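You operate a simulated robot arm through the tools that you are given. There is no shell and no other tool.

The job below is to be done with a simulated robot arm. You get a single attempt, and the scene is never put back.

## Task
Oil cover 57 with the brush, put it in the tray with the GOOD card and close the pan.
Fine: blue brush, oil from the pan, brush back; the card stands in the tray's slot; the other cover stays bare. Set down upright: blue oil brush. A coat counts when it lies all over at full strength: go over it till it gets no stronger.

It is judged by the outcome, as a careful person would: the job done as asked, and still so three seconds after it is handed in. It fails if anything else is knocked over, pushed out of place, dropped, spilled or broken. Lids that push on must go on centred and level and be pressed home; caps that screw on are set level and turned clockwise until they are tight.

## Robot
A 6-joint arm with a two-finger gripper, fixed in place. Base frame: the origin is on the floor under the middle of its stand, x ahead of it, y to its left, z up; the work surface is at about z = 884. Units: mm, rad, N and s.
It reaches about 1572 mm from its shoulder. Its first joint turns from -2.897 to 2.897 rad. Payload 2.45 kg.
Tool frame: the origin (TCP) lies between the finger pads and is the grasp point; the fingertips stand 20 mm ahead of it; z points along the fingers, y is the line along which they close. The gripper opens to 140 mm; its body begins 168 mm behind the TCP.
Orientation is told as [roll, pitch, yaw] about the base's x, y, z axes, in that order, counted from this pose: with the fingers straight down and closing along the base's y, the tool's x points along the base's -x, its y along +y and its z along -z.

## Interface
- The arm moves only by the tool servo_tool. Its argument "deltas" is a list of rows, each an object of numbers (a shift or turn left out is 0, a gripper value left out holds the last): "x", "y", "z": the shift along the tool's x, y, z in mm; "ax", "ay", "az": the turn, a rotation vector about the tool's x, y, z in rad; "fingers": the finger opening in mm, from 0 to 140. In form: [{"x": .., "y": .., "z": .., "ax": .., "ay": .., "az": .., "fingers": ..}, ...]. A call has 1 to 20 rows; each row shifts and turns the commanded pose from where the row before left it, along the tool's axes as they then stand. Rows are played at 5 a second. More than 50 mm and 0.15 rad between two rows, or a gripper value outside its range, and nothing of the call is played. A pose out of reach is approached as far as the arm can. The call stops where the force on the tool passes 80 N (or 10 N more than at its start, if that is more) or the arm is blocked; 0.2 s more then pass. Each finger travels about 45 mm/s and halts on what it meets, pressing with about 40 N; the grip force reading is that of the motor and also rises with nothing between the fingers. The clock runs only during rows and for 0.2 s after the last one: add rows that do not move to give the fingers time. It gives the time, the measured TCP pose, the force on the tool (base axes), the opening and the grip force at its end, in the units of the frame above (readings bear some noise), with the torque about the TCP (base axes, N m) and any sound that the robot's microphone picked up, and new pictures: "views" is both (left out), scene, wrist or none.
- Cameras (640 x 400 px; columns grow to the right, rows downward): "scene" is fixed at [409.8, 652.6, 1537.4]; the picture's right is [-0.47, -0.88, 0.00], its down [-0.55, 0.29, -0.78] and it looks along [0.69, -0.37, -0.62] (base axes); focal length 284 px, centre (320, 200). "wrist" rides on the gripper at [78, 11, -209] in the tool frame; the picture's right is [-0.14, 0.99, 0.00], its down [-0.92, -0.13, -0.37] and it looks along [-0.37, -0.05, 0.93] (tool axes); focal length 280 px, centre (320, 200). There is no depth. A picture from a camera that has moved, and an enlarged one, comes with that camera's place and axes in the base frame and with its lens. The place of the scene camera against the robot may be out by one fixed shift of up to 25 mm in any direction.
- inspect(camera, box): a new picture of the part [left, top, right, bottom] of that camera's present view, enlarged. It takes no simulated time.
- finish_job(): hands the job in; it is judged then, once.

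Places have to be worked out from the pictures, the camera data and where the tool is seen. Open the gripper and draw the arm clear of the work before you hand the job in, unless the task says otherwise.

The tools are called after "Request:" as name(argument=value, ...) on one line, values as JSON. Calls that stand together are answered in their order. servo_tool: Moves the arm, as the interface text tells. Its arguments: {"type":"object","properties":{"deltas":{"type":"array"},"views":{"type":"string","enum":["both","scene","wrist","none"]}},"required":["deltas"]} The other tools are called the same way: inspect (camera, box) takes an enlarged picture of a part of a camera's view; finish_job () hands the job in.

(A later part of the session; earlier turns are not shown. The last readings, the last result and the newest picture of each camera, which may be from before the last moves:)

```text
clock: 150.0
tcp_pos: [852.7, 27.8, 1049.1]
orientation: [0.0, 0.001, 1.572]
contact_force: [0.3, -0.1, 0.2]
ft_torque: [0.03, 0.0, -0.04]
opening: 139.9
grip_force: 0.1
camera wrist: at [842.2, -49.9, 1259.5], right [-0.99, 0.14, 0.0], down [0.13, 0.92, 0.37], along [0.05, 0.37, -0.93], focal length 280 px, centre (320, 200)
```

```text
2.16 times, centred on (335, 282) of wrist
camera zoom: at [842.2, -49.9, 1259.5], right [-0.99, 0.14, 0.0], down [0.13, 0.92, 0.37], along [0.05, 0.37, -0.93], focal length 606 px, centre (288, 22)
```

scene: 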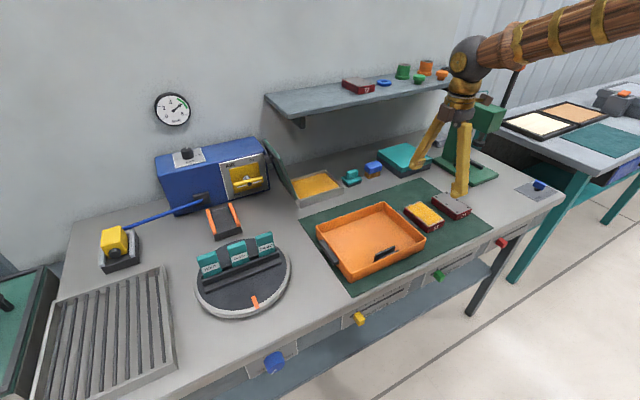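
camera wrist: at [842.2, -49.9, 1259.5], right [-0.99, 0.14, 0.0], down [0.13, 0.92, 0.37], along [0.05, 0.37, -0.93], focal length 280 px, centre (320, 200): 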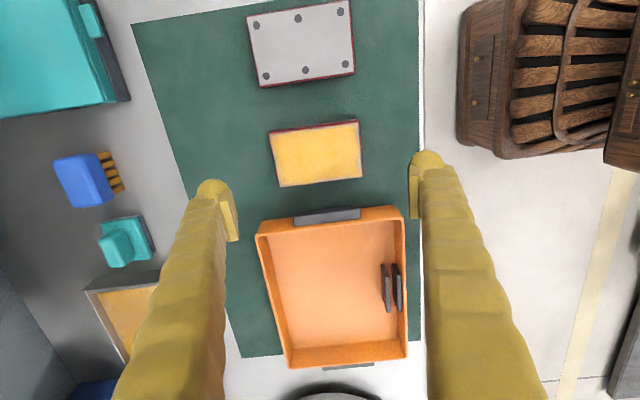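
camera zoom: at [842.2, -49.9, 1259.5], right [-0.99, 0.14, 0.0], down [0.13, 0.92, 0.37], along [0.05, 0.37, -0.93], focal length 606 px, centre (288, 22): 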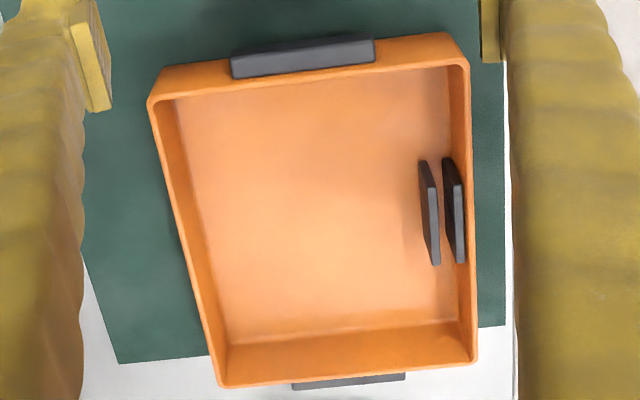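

From this glare-free angle the coat is even over the whole plate, with the same thin soft border on all four sides, so the oiling is complete. Now I'll lower the open fingers around the cover's two ends.

Request:
servo_tool(deltas=[{"y": -1.8, "x": -0.4, "z": 40}, {"z": 40}, {"z": 35}, {"z": 10}, {}], views="both")

Request:
inspect(camera="scene", box=[385, 165, 475, 235])

Request:
inspect(camera="wrist", box=[190, 90, 470, 250])

```text
clock: 151.2
tcp_pos: [854.9, 26.0, 925.7]
orientation: [0.001, 0.0, 1.57]
contact_force: [-0.1, -0.2, -0.4]
ft_torque: [-0.02, 0.0, 0.01]
opening: 140.2
grip_force: 0.1
camera wrist: at [844.0, -51.0, 1137.0], right [-0.99, 0.14, 0.0], down [0.13, 0.92, 0.37], along [0.05, 0.36, -0.93], focal length 280 px, centre (320, 200)
```

scene: 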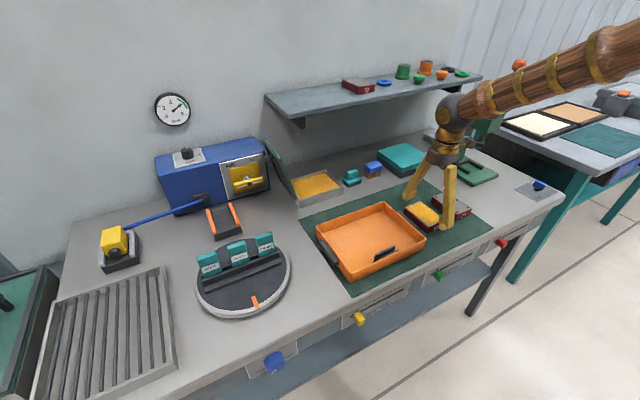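
wrist: 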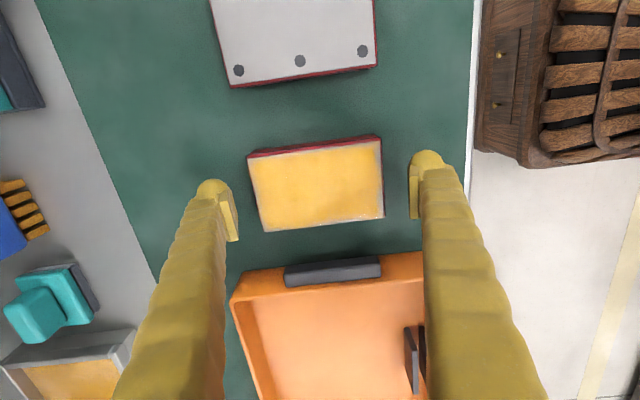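

```text
5.71 times, centred on (430, 200) of scene
camera zoom: at [409.8, 652.6, 1537.4], right [-0.47, -0.88, 0.0], down [-0.55, 0.29, -0.78], along [0.69, -0.37, -0.62], focal length 1622 px, centre (-309, 200)
```

zoom: 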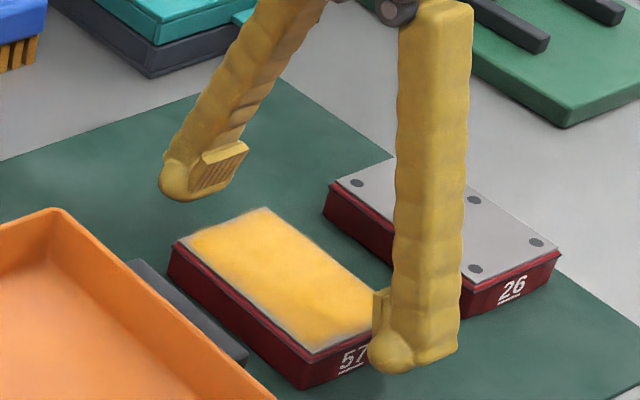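

```text
2.29 times, centred on (330, 170) of wrist
camera zoom: at [844.0, -51.0, 1137.0], right [-0.99, 0.14, 0.0], down [0.13, 0.92, 0.37], along [0.05, 0.36, -0.93], focal length 641 px, centre (297, 269)
```

zoom: 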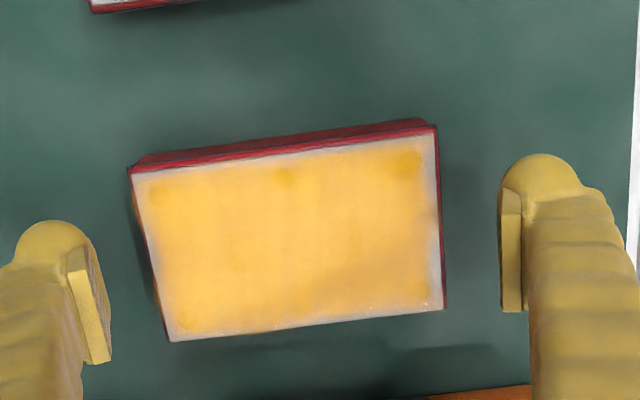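

The cover sits centred between the fingers (x≈855, y≈26). I'll lower 13 mm more so the pads span its sides, then close gently.

Request:
servo_tool(deltas=[{"z": 7}, {"z": 6.5}, {}], views="none")

Request:
servo_tool(deltas=[{"fingers": 125}, {}, {"fingers": 116}, {"fingers": 110}, {"fingers": 104}, {"fingers": 98}, {}, {}], views="both")

Request:
inspect(camera="scene", box=[385, 165, 475, 235])

```text
clock: 152.0
tcp_pos: [854.1, 28.2, 912.7]
orientation: [0.0, -0.001, 1.572]
contact_force: [0.1, -0.5, 1.2]
ft_torque: [-0.02, 0.0, 0.01]
opening: 139.9
grip_force: 0.0
```

```text
clock: 153.8
tcp_pos: [855.0, 28.6, 912.6]
orientation: [0.0, 0.0, 1.572]
contact_force: [8.6, 0.1, 5.5]
ft_torque: [0.02, -0.11, -0.09]
opening: 110.9
grip_force: 40.0
camera wrist: at [843.7, -48.7, 1123.2], right [-0.99, 0.14, 0.0], down [0.13, 0.92, 0.37], along [0.05, 0.36, -0.93], focal length 280 px, centre (320, 200)
```

scene: 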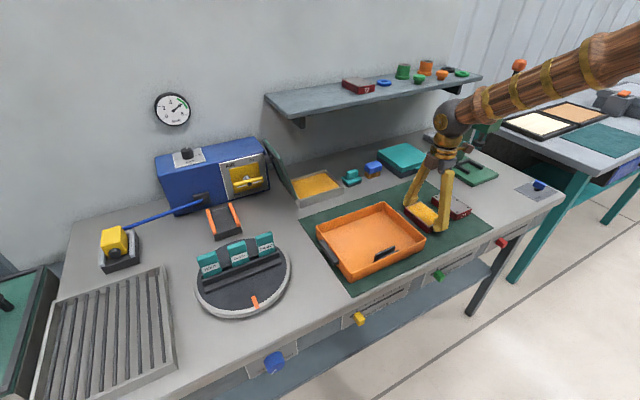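
wrist: 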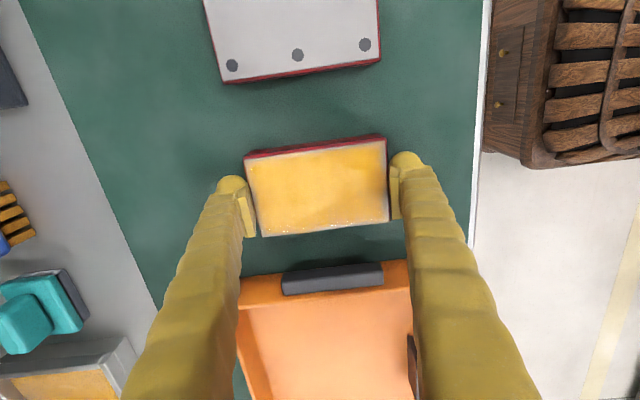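

```text
5.71 times, centred on (430, 200) of scene
camera zoom: at [409.8, 652.6, 1537.4], right [-0.47, -0.88, 0.0], down [-0.55, 0.29, -0.78], along [0.69, -0.37, -0.62], focal length 1622 px, centre (-309, 200)
```

zoom: 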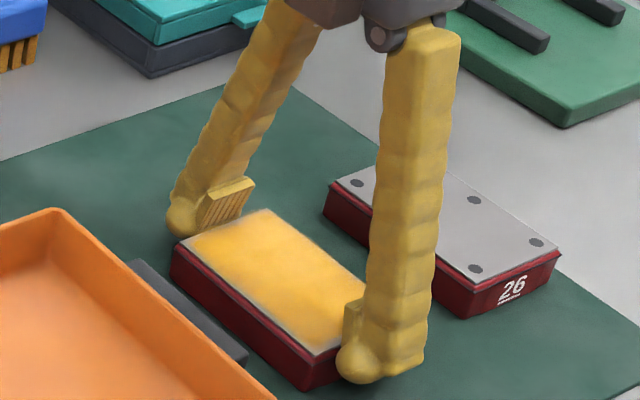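

The grip closed at 110.9 mm with 40 N. I'll lift slowly and check that the cover comes up level.

Request:
servo_tool(deltas=[{"z": -5}, {"z": -10}, {"z": -20}, {"z": -25}, {}], views="both")

Request:
inspect(camera="scene", box=[385, 155, 475, 225])

Request:
inspect(camera="wrist", box=[210, 110, 430, 250])

```text
clock: 155.0
tcp_pos: [853.7, 28.5, 973.2]
orientation: [0.001, 0.0, 1.571]
contact_force: [0.2, 0.1, -6.7]
ft_torque: [0.04, 0.01, 0.04]
opening: 111.0
grip_force: 40.4
camera wrist: at [843.7, -48.2, 1183.4], right [-0.99, 0.14, 0.0], down [0.13, 0.92, 0.37], along [0.05, 0.36, -0.93], focal length 280 px, centre (320, 200)
```

scene: 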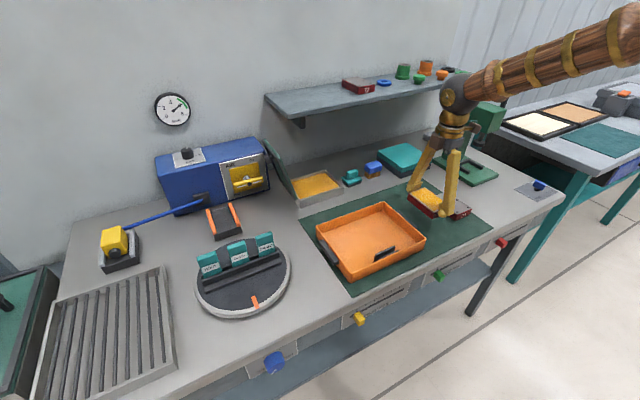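
wrist: 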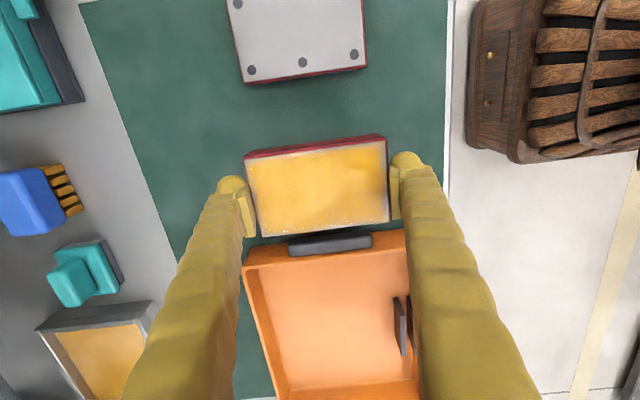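

```text
5.71 times, centred on (430, 190) of scene
camera zoom: at [409.8, 652.6, 1537.4], right [-0.47, -0.88, 0.0], down [-0.55, 0.29, -0.78], along [0.69, -0.37, -0.62], focal length 1622 px, centre (-309, 257)
```

zoom: 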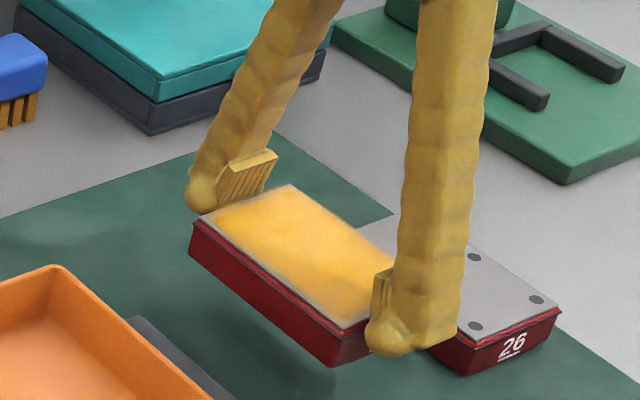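

```text
2.86 times, centred on (320, 180) of wrist
camera zoom: at [843.7, -48.2, 1183.4], right [-0.99, 0.14, 0.0], down [0.13, 0.92, 0.37], along [0.05, 0.36, -0.93], focal length 801 px, centre (320, 257)
```

zoom: 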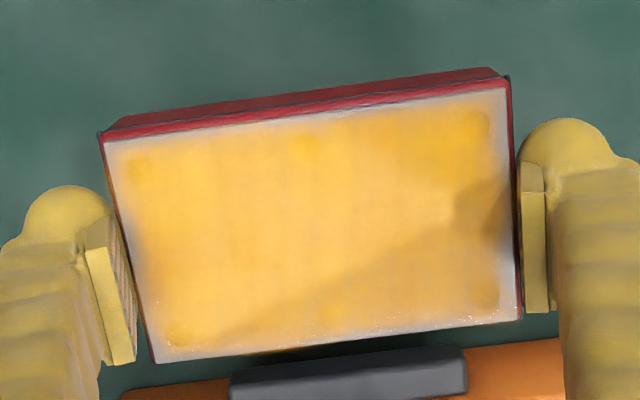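

The cover lifted level (about 0.7 kg). I'll raise it, carry it over the tray, and rotate back so the fingers lie along y, where the tray has more room.

Request:
servo_tool(deltas=[{"z": -15}, {"z": -15}, {"x": -43.6, "y": -2.4}, {"x": -43.6, "y": -2.4}, {"x": -43.6, "y": -2.4}, {"x": -43.6, "y": -2.4}, {"x": -43.6, "y": -2.4}, {"az": 0.15}, {"az": 0.15}, {"az": 0.15}, {"az": 0.15}, {"az": 0.15}, {"az": 0.15}, {"az": 0.15}, {"az": 0.15}, {"az": 0.15}, {"az": 0.15}, {"az": 0.0708}, {}], views="both")

Request:
inspect(camera="wrist", box=[190, 60, 470, 260])

Request:
inspect(camera="scene", box=[300, 170, 450, 290])

```text
clock: 159.0
tcp_pos: [866.4, 246.6, 1001.8]
orientation: [0.001, -0.001, 0.0]
contact_force: [-0.3, 0.2, -6.1]
ft_torque: [0.03, -0.04, -0.02]
opening: 111.1
grip_force: 39.6
camera wrist: at [788.3, 257.9, 1211.4], right [0.14, 0.99, 0.0], down [0.92, -0.13, 0.37], along [0.36, -0.05, -0.93], focal length 280 px, centre (320, 200)
```

scene: 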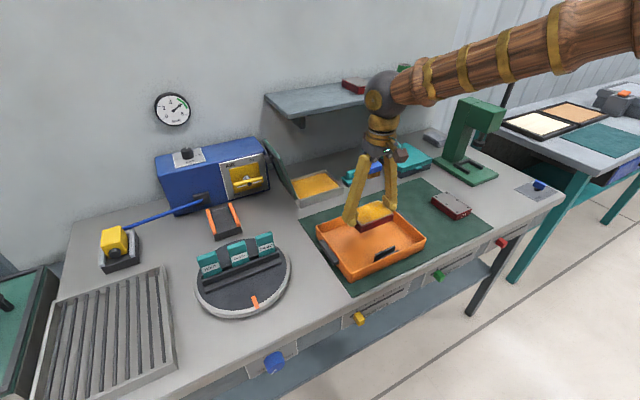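
wrist: 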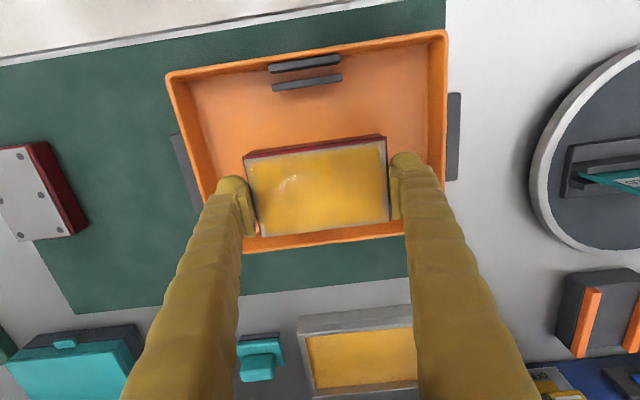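

```text
2.00 times, centred on (330, 160) of wrist
camera zoom: at [788.3, 257.9, 1211.4], right [0.14, 0.99, 0.0], down [0.92, -0.13, 0.37], along [0.36, -0.05, -0.93], focal length 561 px, centre (300, 280)
```

zoom: 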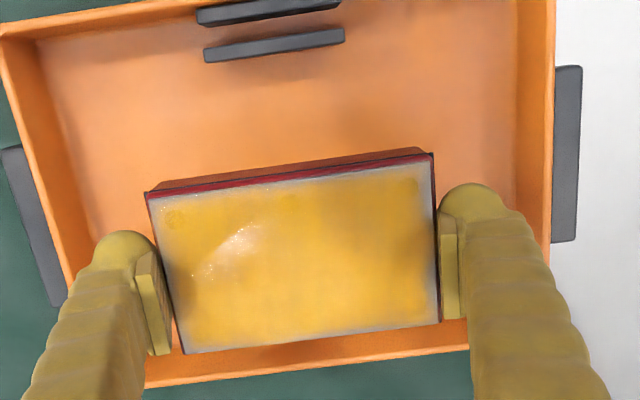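

```text
3.33 times, centred on (375, 230) of scene
camera zoom: at [409.8, 652.6, 1537.4], right [-0.47, -0.88, 0.0], down [-0.55, 0.29, -0.78], along [0.69, -0.37, -0.62], focal length 946 px, centre (137, 100)
```

zoom: 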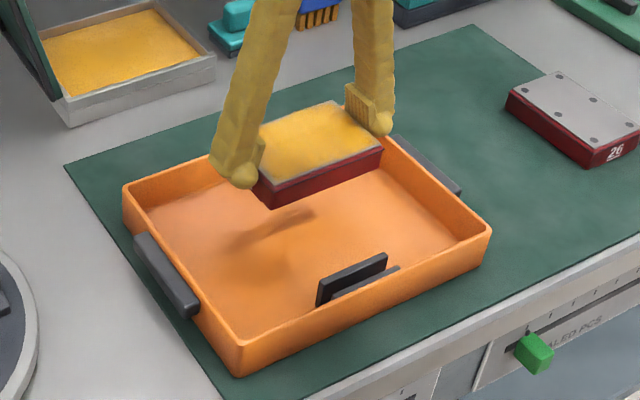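

The cover is centred over the tray with ample room on all sides. I'll lower it most of the way and then feel for the tray floor.

Request:
servo_tool(deltas=[{"z": 30}, {"z": 25}, {"z": 15}, {"z": 5}, {}], views="both")

Request:
inspect(camera="scene", box=[310, 185, 430, 280])

```text
clock: 160.2
tcp_pos: [867.0, 243.6, 926.7]
orientation: [0.002, 0.0, 0.0]
contact_force: [0.1, 0.2, -6.3]
ft_torque: [-0.02, 0.04, -0.02]
opening: 111.1
grip_force: 39.9
camera wrist: at [789.4, 257.3, 1136.9], right [0.14, 0.99, 0.0], down [0.92, -0.13, 0.37], along [0.36, -0.05, -0.93], focal length 280 px, centre (320, 200)
```

scene: 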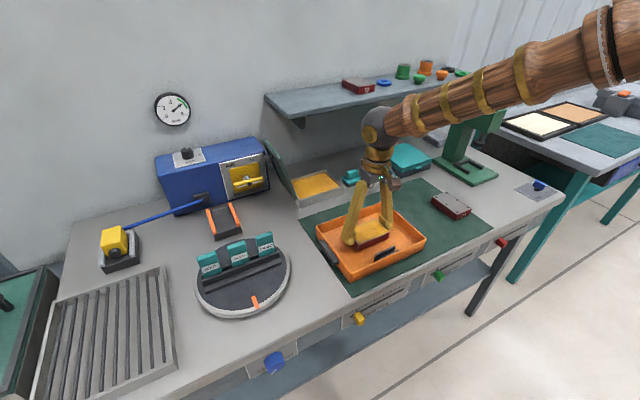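
wrist: 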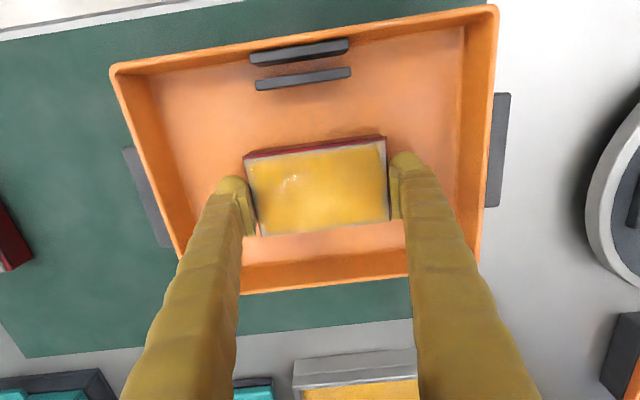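

```text
4.21 times, centred on (370, 232) of scene
camera zoom: at [409.8, 652.6, 1537.4], right [-0.47, -0.88, 0.0], down [-0.55, 0.29, -0.78], along [0.69, -0.37, -0.62], focal length 1195 px, centre (110, 63)
```

zoom: 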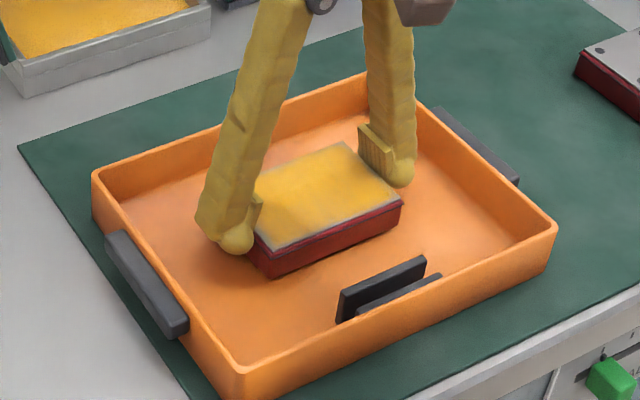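

Still carrying the full weight. I'll lower in 2 mm steps until the tray takes the load.

Request:
servo_tool(deltas=[{"z": 2.5}, {"z": 2.5}, {}], views="none")

Request:
servo_tool(deltas=[{"z": 2}, {}], views="none")

```text
clock: 161.0
tcp_pos: [866.8, 245.0, 920.5]
orientation: [-0.001, 0.001, -0.001]
contact_force: [0.4, 1.0, -5.2]
ft_torque: [0.0, -0.02, -0.04]
opening: 110.8
grip_force: 40.6
```

```text
clock: 161.6
tcp_pos: [866.6, 244.2, 919.3]
orientation: [0.0, 0.0, 0.001]
contact_force: [-0.4, -1.4, -0.7]
ft_torque: [-0.36, 0.21, 0.0]
opening: 110.9
grip_force: 40.4
```

The load is transferring to the floor. I'll go 1 mm further, then open to release.

Request:
servo_tool(deltas=[{"z": 1}, {}], views="none")

Request:
servo_tool(deltas=[{"fingers": 114}, {"fingers": 118}, {"fingers": 122}, {}, {"z": -15}, {"z": -30}, {"z": -40}, {"z": -40}, {}], views="both")

Request:
inspect(camera="scene", box=[310, 185, 430, 280])

Request:
inspect(camera="wrist", box=[190, 60, 470, 260])

```text
clock: 162.2
tcp_pos: [866.1, 245.0, 918.9]
orientation: [0.001, -0.002, 0.001]
contact_force: [-4.3, -10.8, 25.8]
ft_torque: [-0.45, 0.61, 0.14]
opening: 111.1
grip_force: 40.4
```

```text
clock: 164.2
tcp_pos: [866.7, 246.9, 1041.9]
orientation: [-0.001, 0.002, 0.0]
contact_force: [-0.4, 0.3, 0.6]
ft_torque: [-0.02, 0.02, 0.01]
opening: 121.7
grip_force: 0.0
camera wrist: at [789.0, 258.6, 1251.5], right [0.14, 0.99, 0.0], down [0.92, -0.13, 0.37], along [0.37, -0.05, -0.93], focal length 280 px, centre (320, 200)
```

scene: 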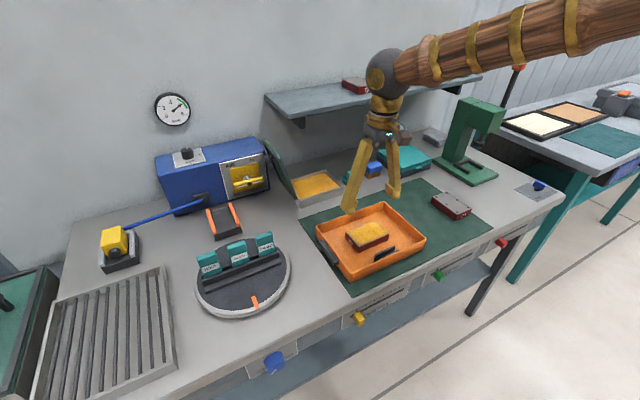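
wrist: 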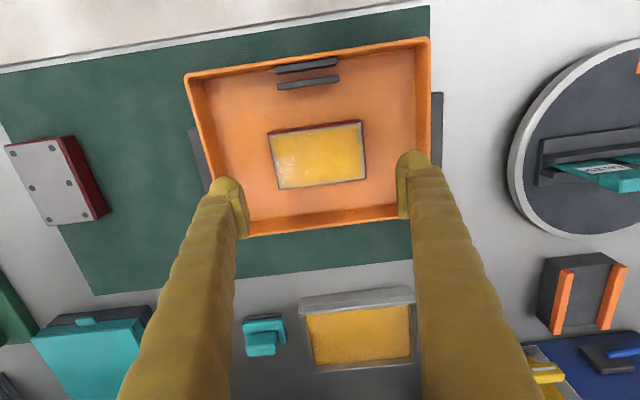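

```text
4.21 times, centred on (370, 232) of scene
camera zoom: at [409.8, 652.6, 1537.4], right [-0.47, -0.88, 0.0], down [-0.55, 0.29, -0.78], along [0.69, -0.37, -0.62], focal length 1195 px, centre (110, 63)
```

zoom: 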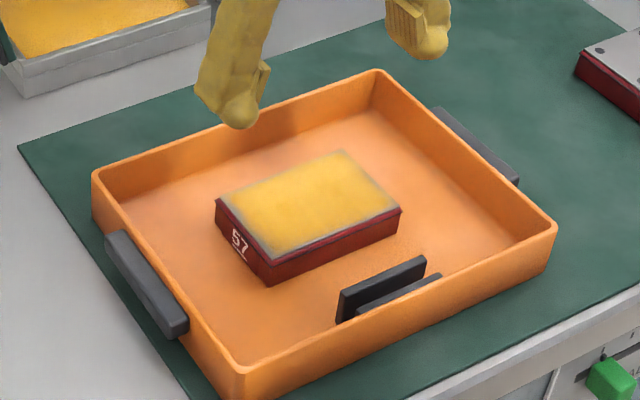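

```text
2.00 times, centred on (330, 160) of wrist
camera zoom: at [789.0, 258.6, 1251.5], right [0.14, 0.99, 0.0], down [0.92, -0.13, 0.37], along [0.37, -0.05, -0.93], focal length 561 px, centre (300, 280)
```

zoom: 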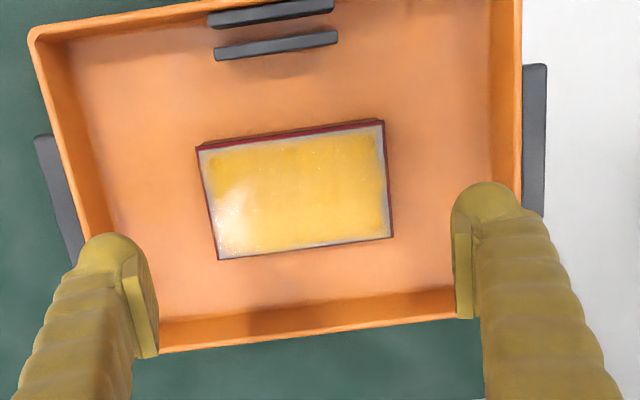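

Cover 57 lies flat in the tray with its coat intact. Next is the card; I'll move over toward the turntable to see the cards from above.

Request:
servo_tool(deltas=[{"y": 41.6, "z": -10, "x": 2}, {"y": 41.6, "z": -10, "x": 2}, {"y": 41.6, "z": -10, "x": 2}, {"y": 41.6, "z": -10, "x": 2}, {"y": 41.6, "z": -10, "x": 2}, {"y": 41.6, "z": -10}, {"y": 41.6}, {"y": 41.6, "fingers": 140}, {}], views="both")

Request:
inspect(camera="scene", box=[185, 215, 305, 325])

```text
clock: 166.2
tcp_pos: [855.5, 578.0, 1100.8]
orientation: [0.0, 0.0, 0.0]
contact_force: [0.7, -1.5, -0.3]
ft_torque: [-0.01, -0.01, -0.01]
opening: 140.0
grip_force: 0.1
camera wrist: at [777.6, 590.9, 1311.3], right [0.14, 0.99, 0.0], down [0.92, -0.13, 0.37], along [0.37, -0.05, -0.93], focal length 280 px, centre (320, 200)
```

scene: 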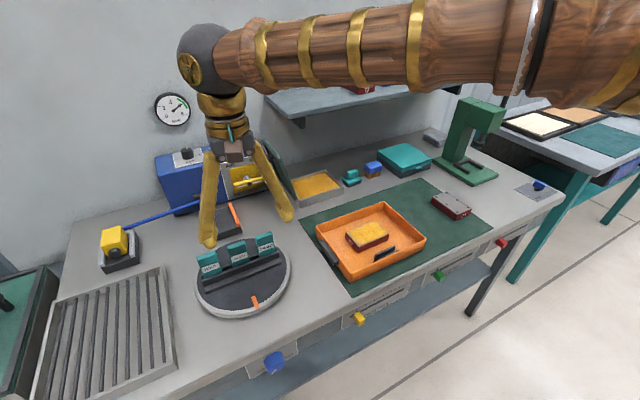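
wrist: 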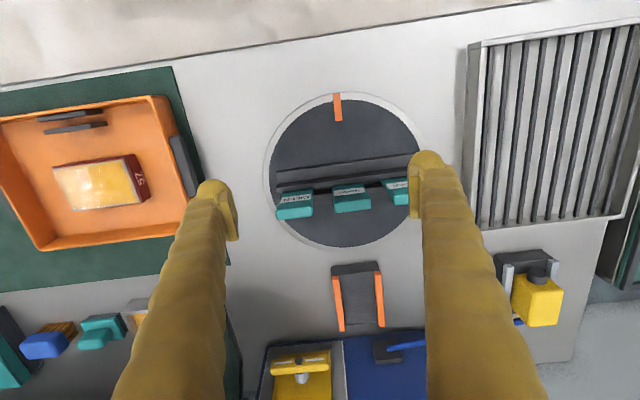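

```text
3.64 times, centred on (245, 270) of scene
camera zoom: at [409.8, 652.6, 1537.4], right [-0.47, -0.88, 0.0], down [-0.55, 0.29, -0.78], along [0.69, -0.37, -0.62], focal length 1032 px, centre (593, -54)
```

zoom: 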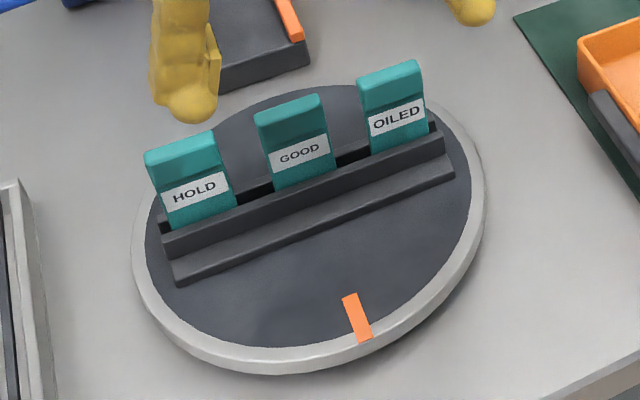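

The GOOD card is the middle one. I'll zoom on the rack to get the card's position, thickness and angle.

Request:
inspect(camera="wrist", box=[260, 140, 420, 240])

Request:
inspect(camera="wrist", box=[310, 160, 390, 230])

Request:
inspect(camera="scene", box=[215, 225, 275, 285])

```text
4.00 times, centred on (340, 190) of wrist
camera zoom: at [777.6, 590.9, 1311.3], right [0.14, 0.99, 0.0], down [0.92, -0.13, 0.37], along [0.37, -0.05, -0.93], focal length 1122 px, centre (240, 240)
```

zoom: 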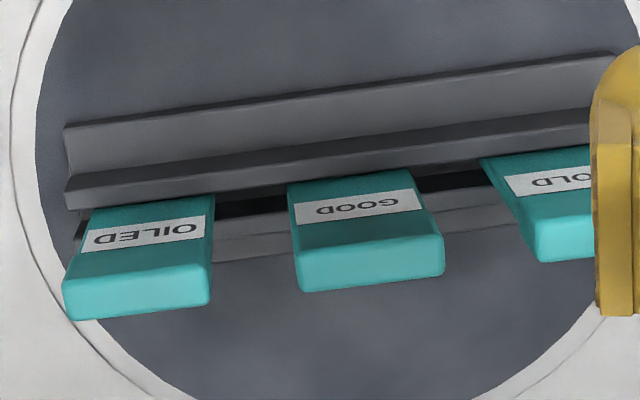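

```text
5.71 times, centred on (350, 195) of wrist
camera zoom: at [777.6, 590.9, 1311.3], right [0.14, 0.99, 0.0], down [0.92, -0.13, 0.37], along [0.37, -0.05, -0.93], focal length 1602 px, centre (149, 229)
```

zoom: 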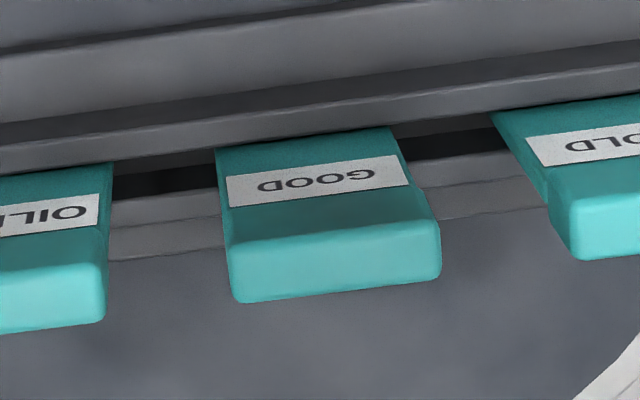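

```text
6.67 times, centred on (245, 255) of scene
camera zoom: at [409.8, 652.6, 1537.4], right [-0.47, -0.88, 0.0], down [-0.55, 0.29, -0.78], along [0.69, -0.37, -0.62], focal length 1893 px, centre (820, -167)
```

zoom: 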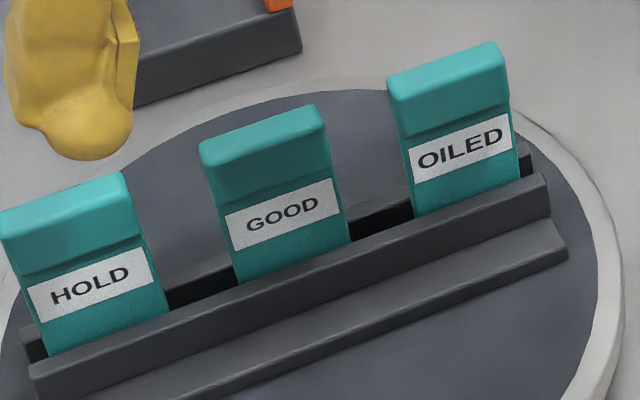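

I'll take a second view from a lower, nearer position to triangulate the card's height.

Request:
servo_tool(deltas=[{"x": 25, "y": 11, "z": 20}, {"x": 25, "y": 11, "z": 20}, {"x": 25, "y": 12, "z": 20}, {}], views="wrist")

Request:
inspect(camera="wrist", box=[250, 150, 410, 270])

```text
clock: 167.2
tcp_pos: [785.0, 613.2, 1040.3]
orientation: [0.0, 0.0, 0.0]
contact_force: [0.0, 0.8, 0.5]
ft_torque: [0.02, 0.0, -0.03]
opening: 140.1
grip_force: 0.0
camera wrist: at [705.5, 624.3, 1249.9], right [0.14, 0.99, 0.0], down [0.92, -0.13, 0.37], along [0.37, -0.05, -0.93], focal length 280 px, centre (320, 200)
```

wrist: 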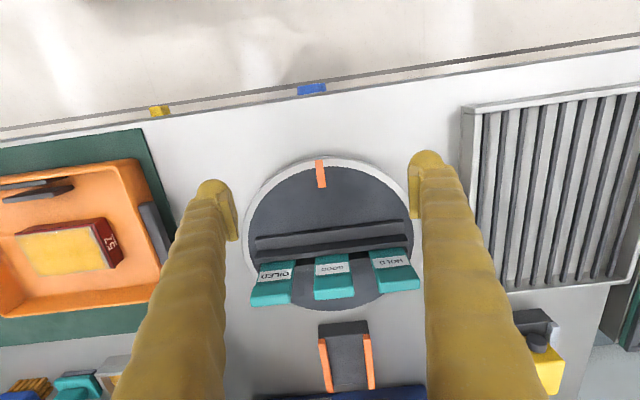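

```text
3.33 times, centred on (330, 210) of wrist
camera zoom: at [705.5, 624.3, 1249.9], right [0.14, 0.99, 0.0], down [0.92, -0.13, 0.37], along [0.37, -0.05, -0.93], focal length 935 px, centre (287, 167)
```

zoom: 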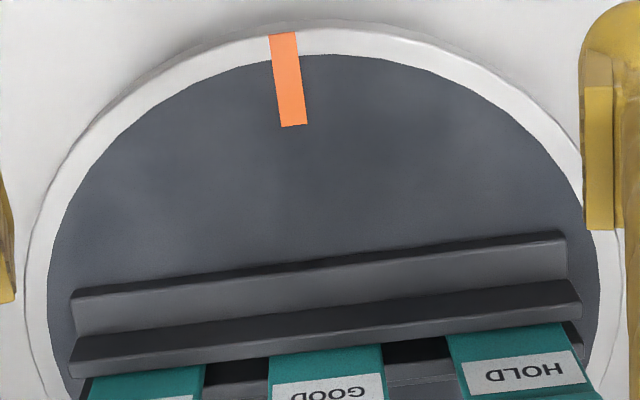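

Request:
inspect(camera="wrist", box=[240, 210, 440, 335])

Request:
inspect(camera="wrist", box=[290, 230, 380, 310])

```text
3.20 times, centred on (340, 272) of wrist
camera zoom: at [705.5, 624.3, 1249.9], right [0.14, 0.99, 0.0], down [0.92, -0.13, 0.37], along [0.37, -0.05, -0.93], focal length 897 px, centre (256, -32)
```

zoom: 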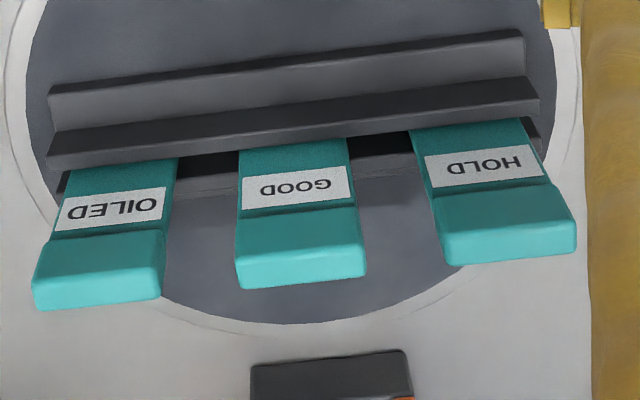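

```text
5.00 times, centred on (335, 270) of wrist
camera zoom: at [705.5, 624.3, 1249.9], right [0.14, 0.99, 0.0], down [0.92, -0.13, 0.37], along [0.37, -0.05, -0.93], focal length 1402 px, centre (245, -150)
```

zoom: 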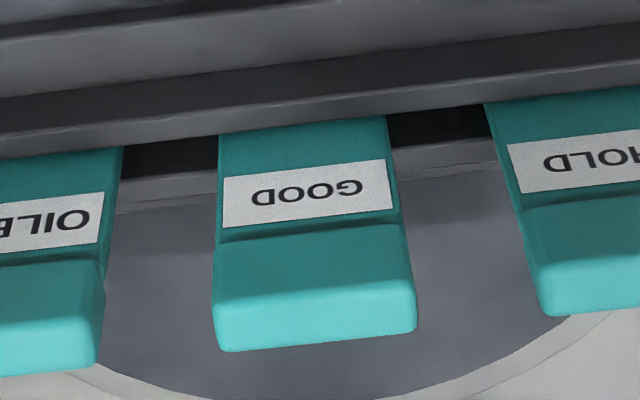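

Triangulating the two views, the GOOD card's head is centred near (912, 611), top at z≈1007, about 11 mm thick and 42 mm wide, with a rack top at z≈941. The gaps to its neighbours are too narrow for fingers, so I'll grip it front-to-back with the tool yawed 90°.

Request:
servo_tool(deltas=[{"z": -40}, {"x": -42, "y": -1, "fingers": 60}, {"x": -42, "y": -1}, {"x": -42.5}, {"az": -0.15}, {"az": -0.15}, {"az": -0.15}, {"az": -0.15}, {"az": -0.15}, {"az": -0.15}, {"az": -0.15}, {"az": -0.15}, {"az": -0.15}, {"az": -0.15}, {"az": -0.0708}, {}], views="both")

Request:
inspect(camera="wrist", box=[230, 90, 430, 260])

Request:
inspect(camera="scene", box=[180, 160, 300, 285])

```text
clock: 170.6
tcp_pos: [907.4, 610.7, 1083.6]
orientation: [0.0, -0.002, 1.573]
contact_force: [0.0, -0.2, 0.4]
ft_torque: [0.0, 0.02, -0.01]
opening: 60.1
grip_force: 0.2
camera wrist: at [896.6, 533.9, 1293.7], right [-0.99, 0.14, 0.0], down [0.13, 0.92, 0.37], along [0.05, 0.36, -0.93], focal length 280 px, centre (320, 200)
```

scene: 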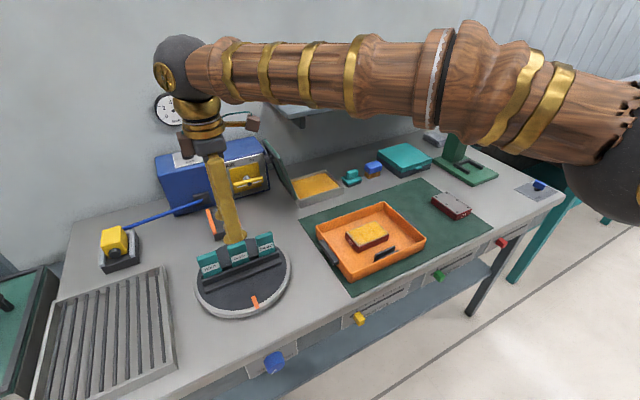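
wrist: 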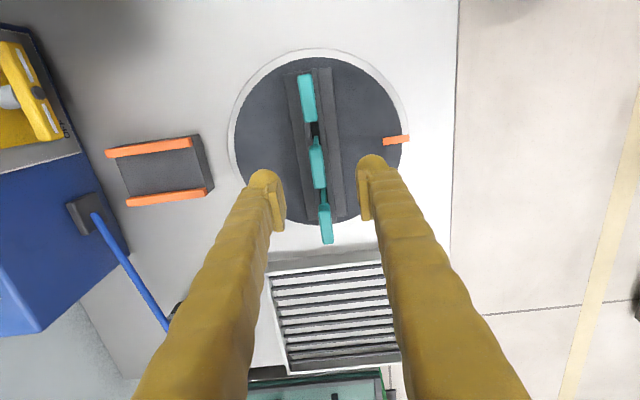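

```text
2.35 times, centred on (330, 175) of wrist
camera zoom: at [896.6, 533.9, 1293.7], right [-0.99, 0.14, 0.0], down [0.13, 0.92, 0.37], along [0.05, 0.36, -0.93], focal length 660 px, centre (296, 259)
```

zoom: 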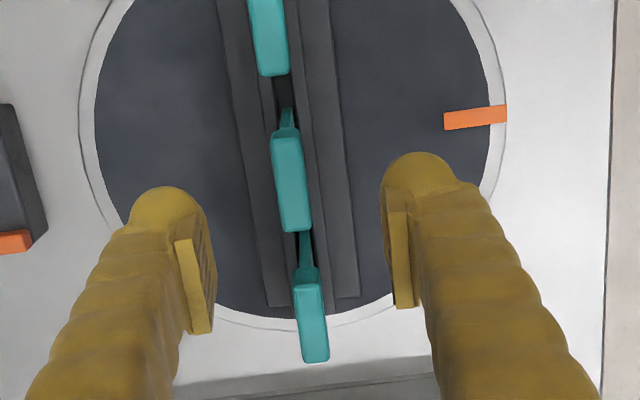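

```text
3.20 times, centred on (240, 222) of scene
camera zoom: at [409.8, 652.6, 1537.4], right [-0.47, -0.88, 0.0], down [-0.55, 0.29, -0.78], along [0.69, -0.37, -0.62], focal length 908 px, centre (576, 128)
```

zoom: 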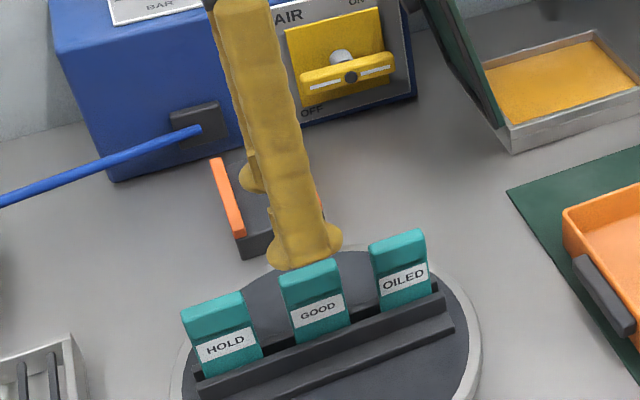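

The card's head lies between the fingers, about 2 mm off centre in x. I'll correct that and lower around the head.

Request:
servo_tool(deltas=[{"y": -2.3, "x": 0.7, "z": 30}, {"z": 30}, {}], views="wrist")

Request:
inspect(camera="wrist", box=[250, 110, 410, 240])

```text
clock: 171.4
tcp_pos: [909.4, 610.0, 1024.0]
orientation: [0.001, -0.001, 1.57]
contact_force: [-0.1, -0.9, -0.7]
ft_torque: [-0.02, 0.0, -0.01]
opening: 60.1
grip_force: 0.1
camera wrist: at [897.7, 533.4, 1233.0], right [-0.99, 0.14, 0.0], down [0.13, 0.92, 0.37], along [0.05, 0.36, -0.93], focal length 280 px, centre (320, 200)
```

wrist: 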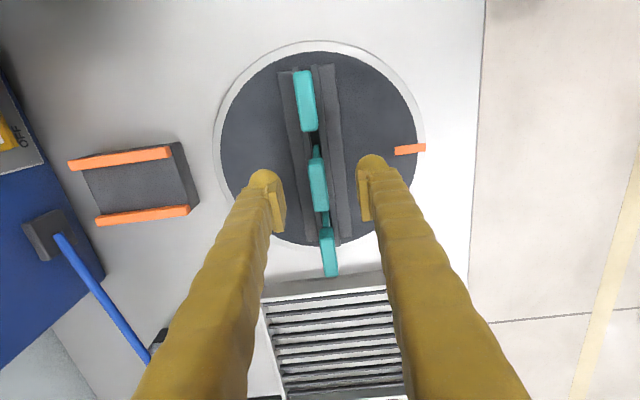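

```text
3.08 times, centred on (330, 175) of wrist
camera zoom: at [897.7, 533.4, 1233.0], right [-0.99, 0.14, 0.0], down [0.13, 0.92, 0.37], along [0.05, 0.36, -0.93], focal length 863 px, centre (289, 277)
```

zoom: 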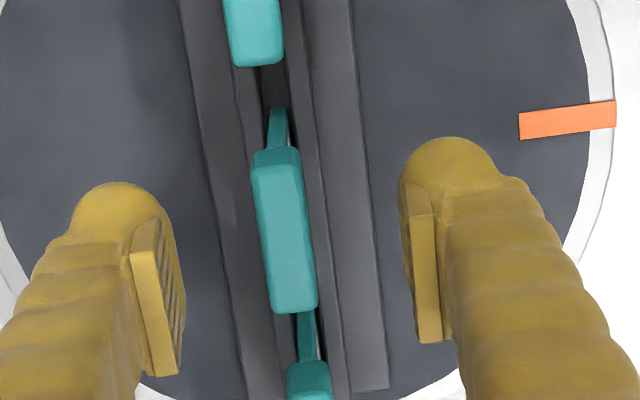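

Centred within half a millimetre. I'll lower 25 mm more and close on the head.

Request:
servo_tool(deltas=[{"z": 15}, {"z": 10}, {}, {"fingers": 40}, {"fingers": 25}, {"fingers": 15}, {"fingers": 8}, {}, {}], views="both")

Request:
inspect(camera="wrist", box=[250, 110, 410, 240])

Request:
inspect(camera="scene", box=[200, 200, 290, 285])

```text
clock: 173.4
tcp_pos: [911.0, 609.2, 998.6]
orientation: [0.0, 0.0, 1.571]
contact_force: [-0.4, 0.4, 0.9]
ft_torque: [-0.03, 0.01, 0.03]
opening: 11.3
grip_force: 38.2
camera wrist: at [899.8, 533.3, 1207.6], right [-0.99, 0.14, 0.0], down [0.13, 0.92, 0.37], along [0.05, 0.36, -0.93], focal length 280 px, centre (320, 200)
```

scene: 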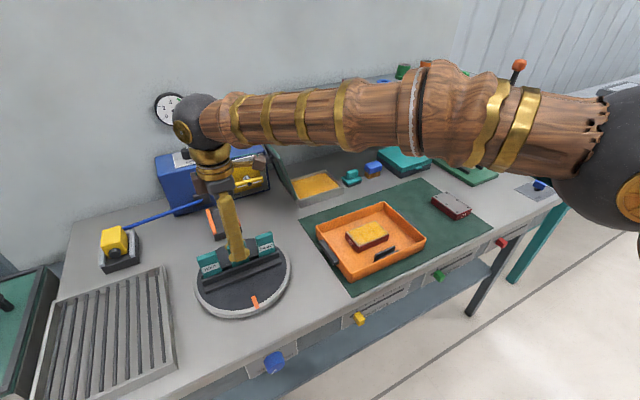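
wrist: 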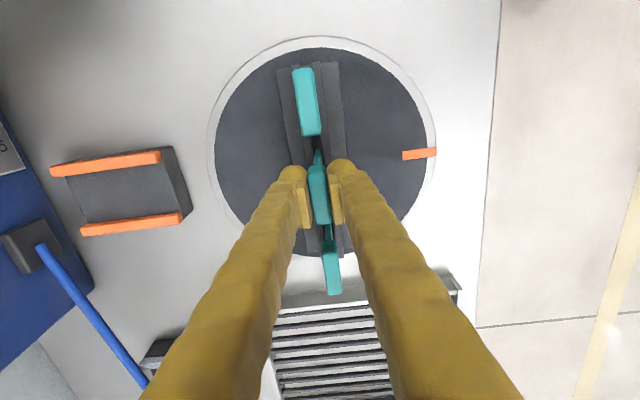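

```text
3.08 times, centred on (330, 175) of wrist
camera zoom: at [899.8, 533.3, 1207.6], right [-0.99, 0.14, 0.0], down [0.13, 0.92, 0.37], along [0.05, 0.36, -0.93], focal length 863 px, centre (289, 277)
```

zoom: 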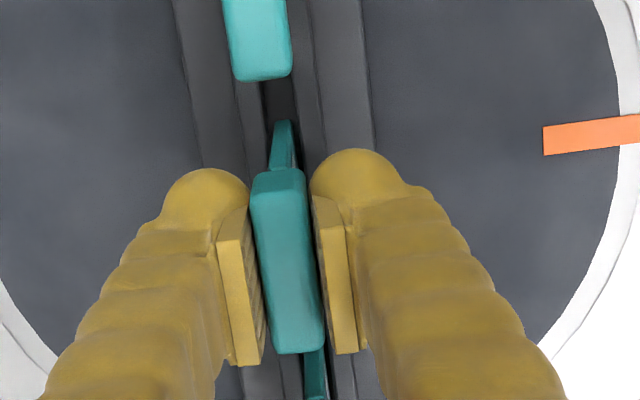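

```text
4.71 times, centred on (245, 242) of scene
camera zoom: at [409.8, 652.6, 1537.4], right [-0.47, -0.88, 0.0], down [-0.55, 0.29, -0.78], along [0.69, -0.37, -0.62], focal length 1336 px, centre (673, 0)
```

zoom: 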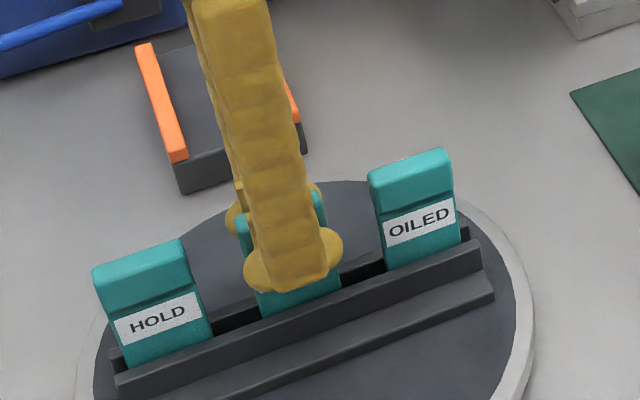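

The card's head is gripped at 11.3 mm. I'll lift it straight up out of the rack.

Request:
servo_tool(deltas=[{"z": -5}, {"z": -10}, {"z": -15}, {"z": -20}, {"z": -20}, {}], views="both")

Request:
inspect(camera="scene", box=[190, 170, 300, 285])

Request:
inspect(camera="wrist", box=[250, 90, 410, 250])

```text
clock: 174.8
tcp_pos: [911.5, 610.4, 1068.2]
orientation: [-0.001, -0.001, 1.571]
contact_force: [-0.1, 0.7, -0.2]
ft_torque: [-0.02, 0.0, 0.04]
opening: 11.7
grip_force: 38.2
camera wrist: at [900.6, 533.0, 1278.7], right [-0.99, 0.14, 0.0], down [0.13, 0.92, 0.37], along [0.05, 0.36, -0.93], focal length 280 px, centre (320, 200)
```

scene: 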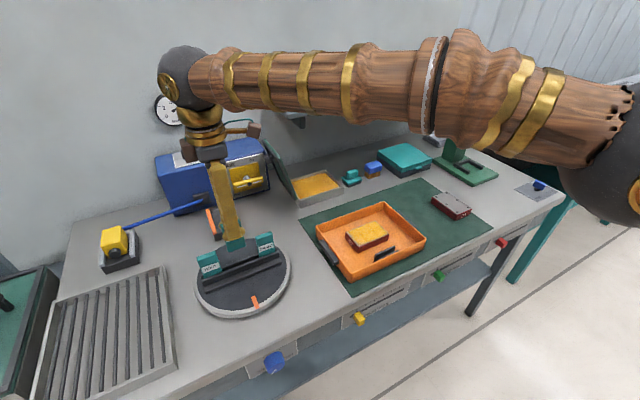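
wrist: 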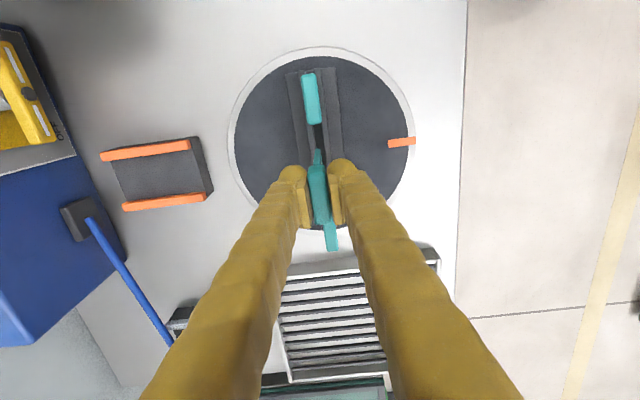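

```text
3.48 times, centred on (245, 228) of scene
camera zoom: at [409.8, 652.6, 1537.4], right [-0.47, -0.88, 0.0], down [-0.55, 0.29, -0.78], along [0.69, -0.37, -0.62], focal length 988 px, centre (581, 104)
```

zoom: 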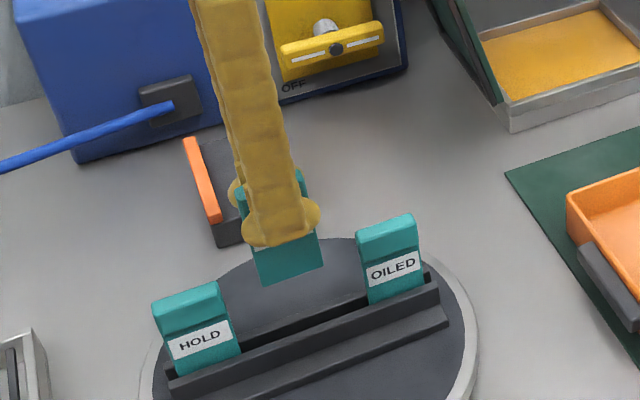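

```text
2.50 times, centred on (330, 170) of wrist
camera zoom: at [900.6, 533.0, 1278.7], right [-0.99, 0.14, 0.0], down [0.13, 0.92, 0.37], along [0.05, 0.36, -0.93], focal length 701 px, centre (295, 275)
```

zoom: 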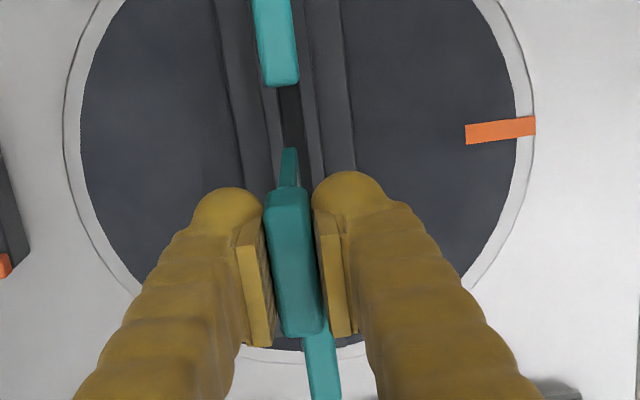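

The card is clear of the rack and held upright. I'll carry it over to above the tray's slot at about (773, 251).

Request:
servo_tool(deltas=[{"x": 39.9, "y": 15.4}, {"x": 39.9, "y": 15.4}, {"x": 39.9, "y": 15.4}, {"x": 39.9, "y": 15.4}, {"x": 39.9, "y": 15.4}, {"x": 39.9, "y": 15.4}, {"x": 39.9, "y": 15.4}, {"x": 39.9, "y": 15.4}, {"x": 39.9, "y": 15.4}, {}], views="both")

Request:
inspect(camera="wrist", box=[230, 80, 430, 260])

Request:
inspect(camera="scene", box=[310, 170, 440, 290])

```text
clock: 177.0
tcp_pos: [770.8, 249.4, 1068.7]
orientation: [0.001, 0.0, 1.572]
contact_force: [-0.5, -0.1, 0.9]
ft_torque: [-0.01, 0.0, 0.01]
opening: 11.2
grip_force: 38.7
camera wrist: at [759.6, 171.5, 1279.4], right [-0.99, 0.14, 0.0], down [0.13, 0.92, 0.37], along [0.05, 0.37, -0.93], focal length 280 px, centre (320, 200)
```

scene: 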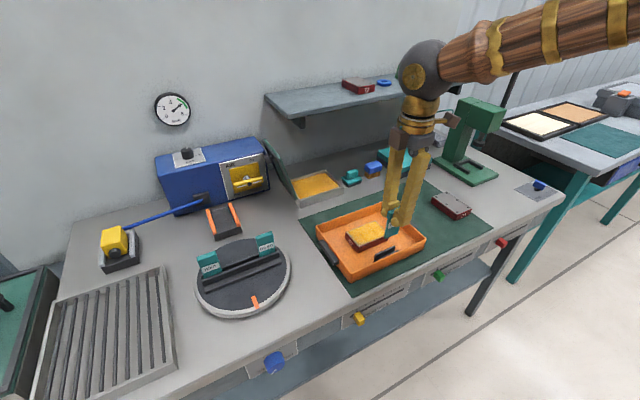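
wrist: 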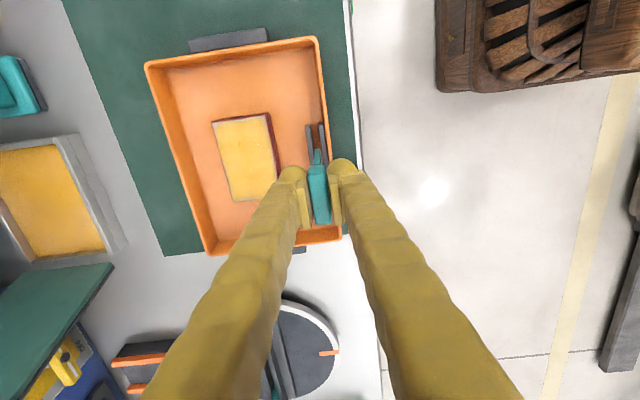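

```text
2.22 times, centred on (330, 170) of wrist
camera zoom: at [759.6, 171.5, 1279.4], right [-0.99, 0.14, 0.0], down [0.13, 0.92, 0.37], along [0.05, 0.37, -0.93], focal length 623 px, centre (298, 267)
```

zoom: 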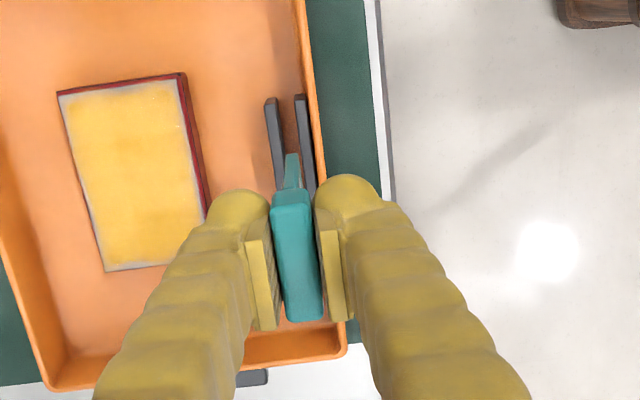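

```text
3.33 times, centred on (375, 230) of scene
camera zoom: at [409.8, 652.6, 1537.4], right [-0.47, -0.88, 0.0], down [-0.55, 0.29, -0.78], along [0.69, -0.37, -0.62], focal length 946 px, centre (137, 100)
```

zoom: 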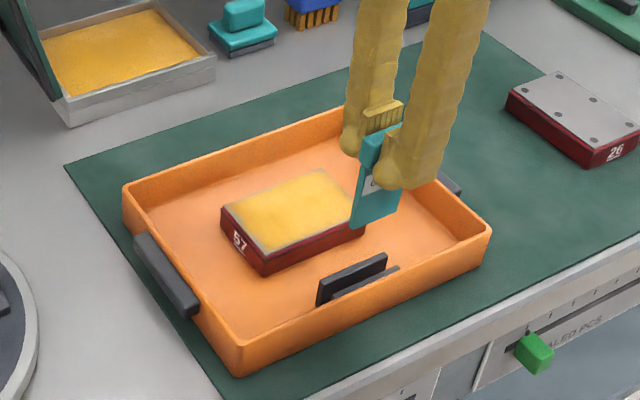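

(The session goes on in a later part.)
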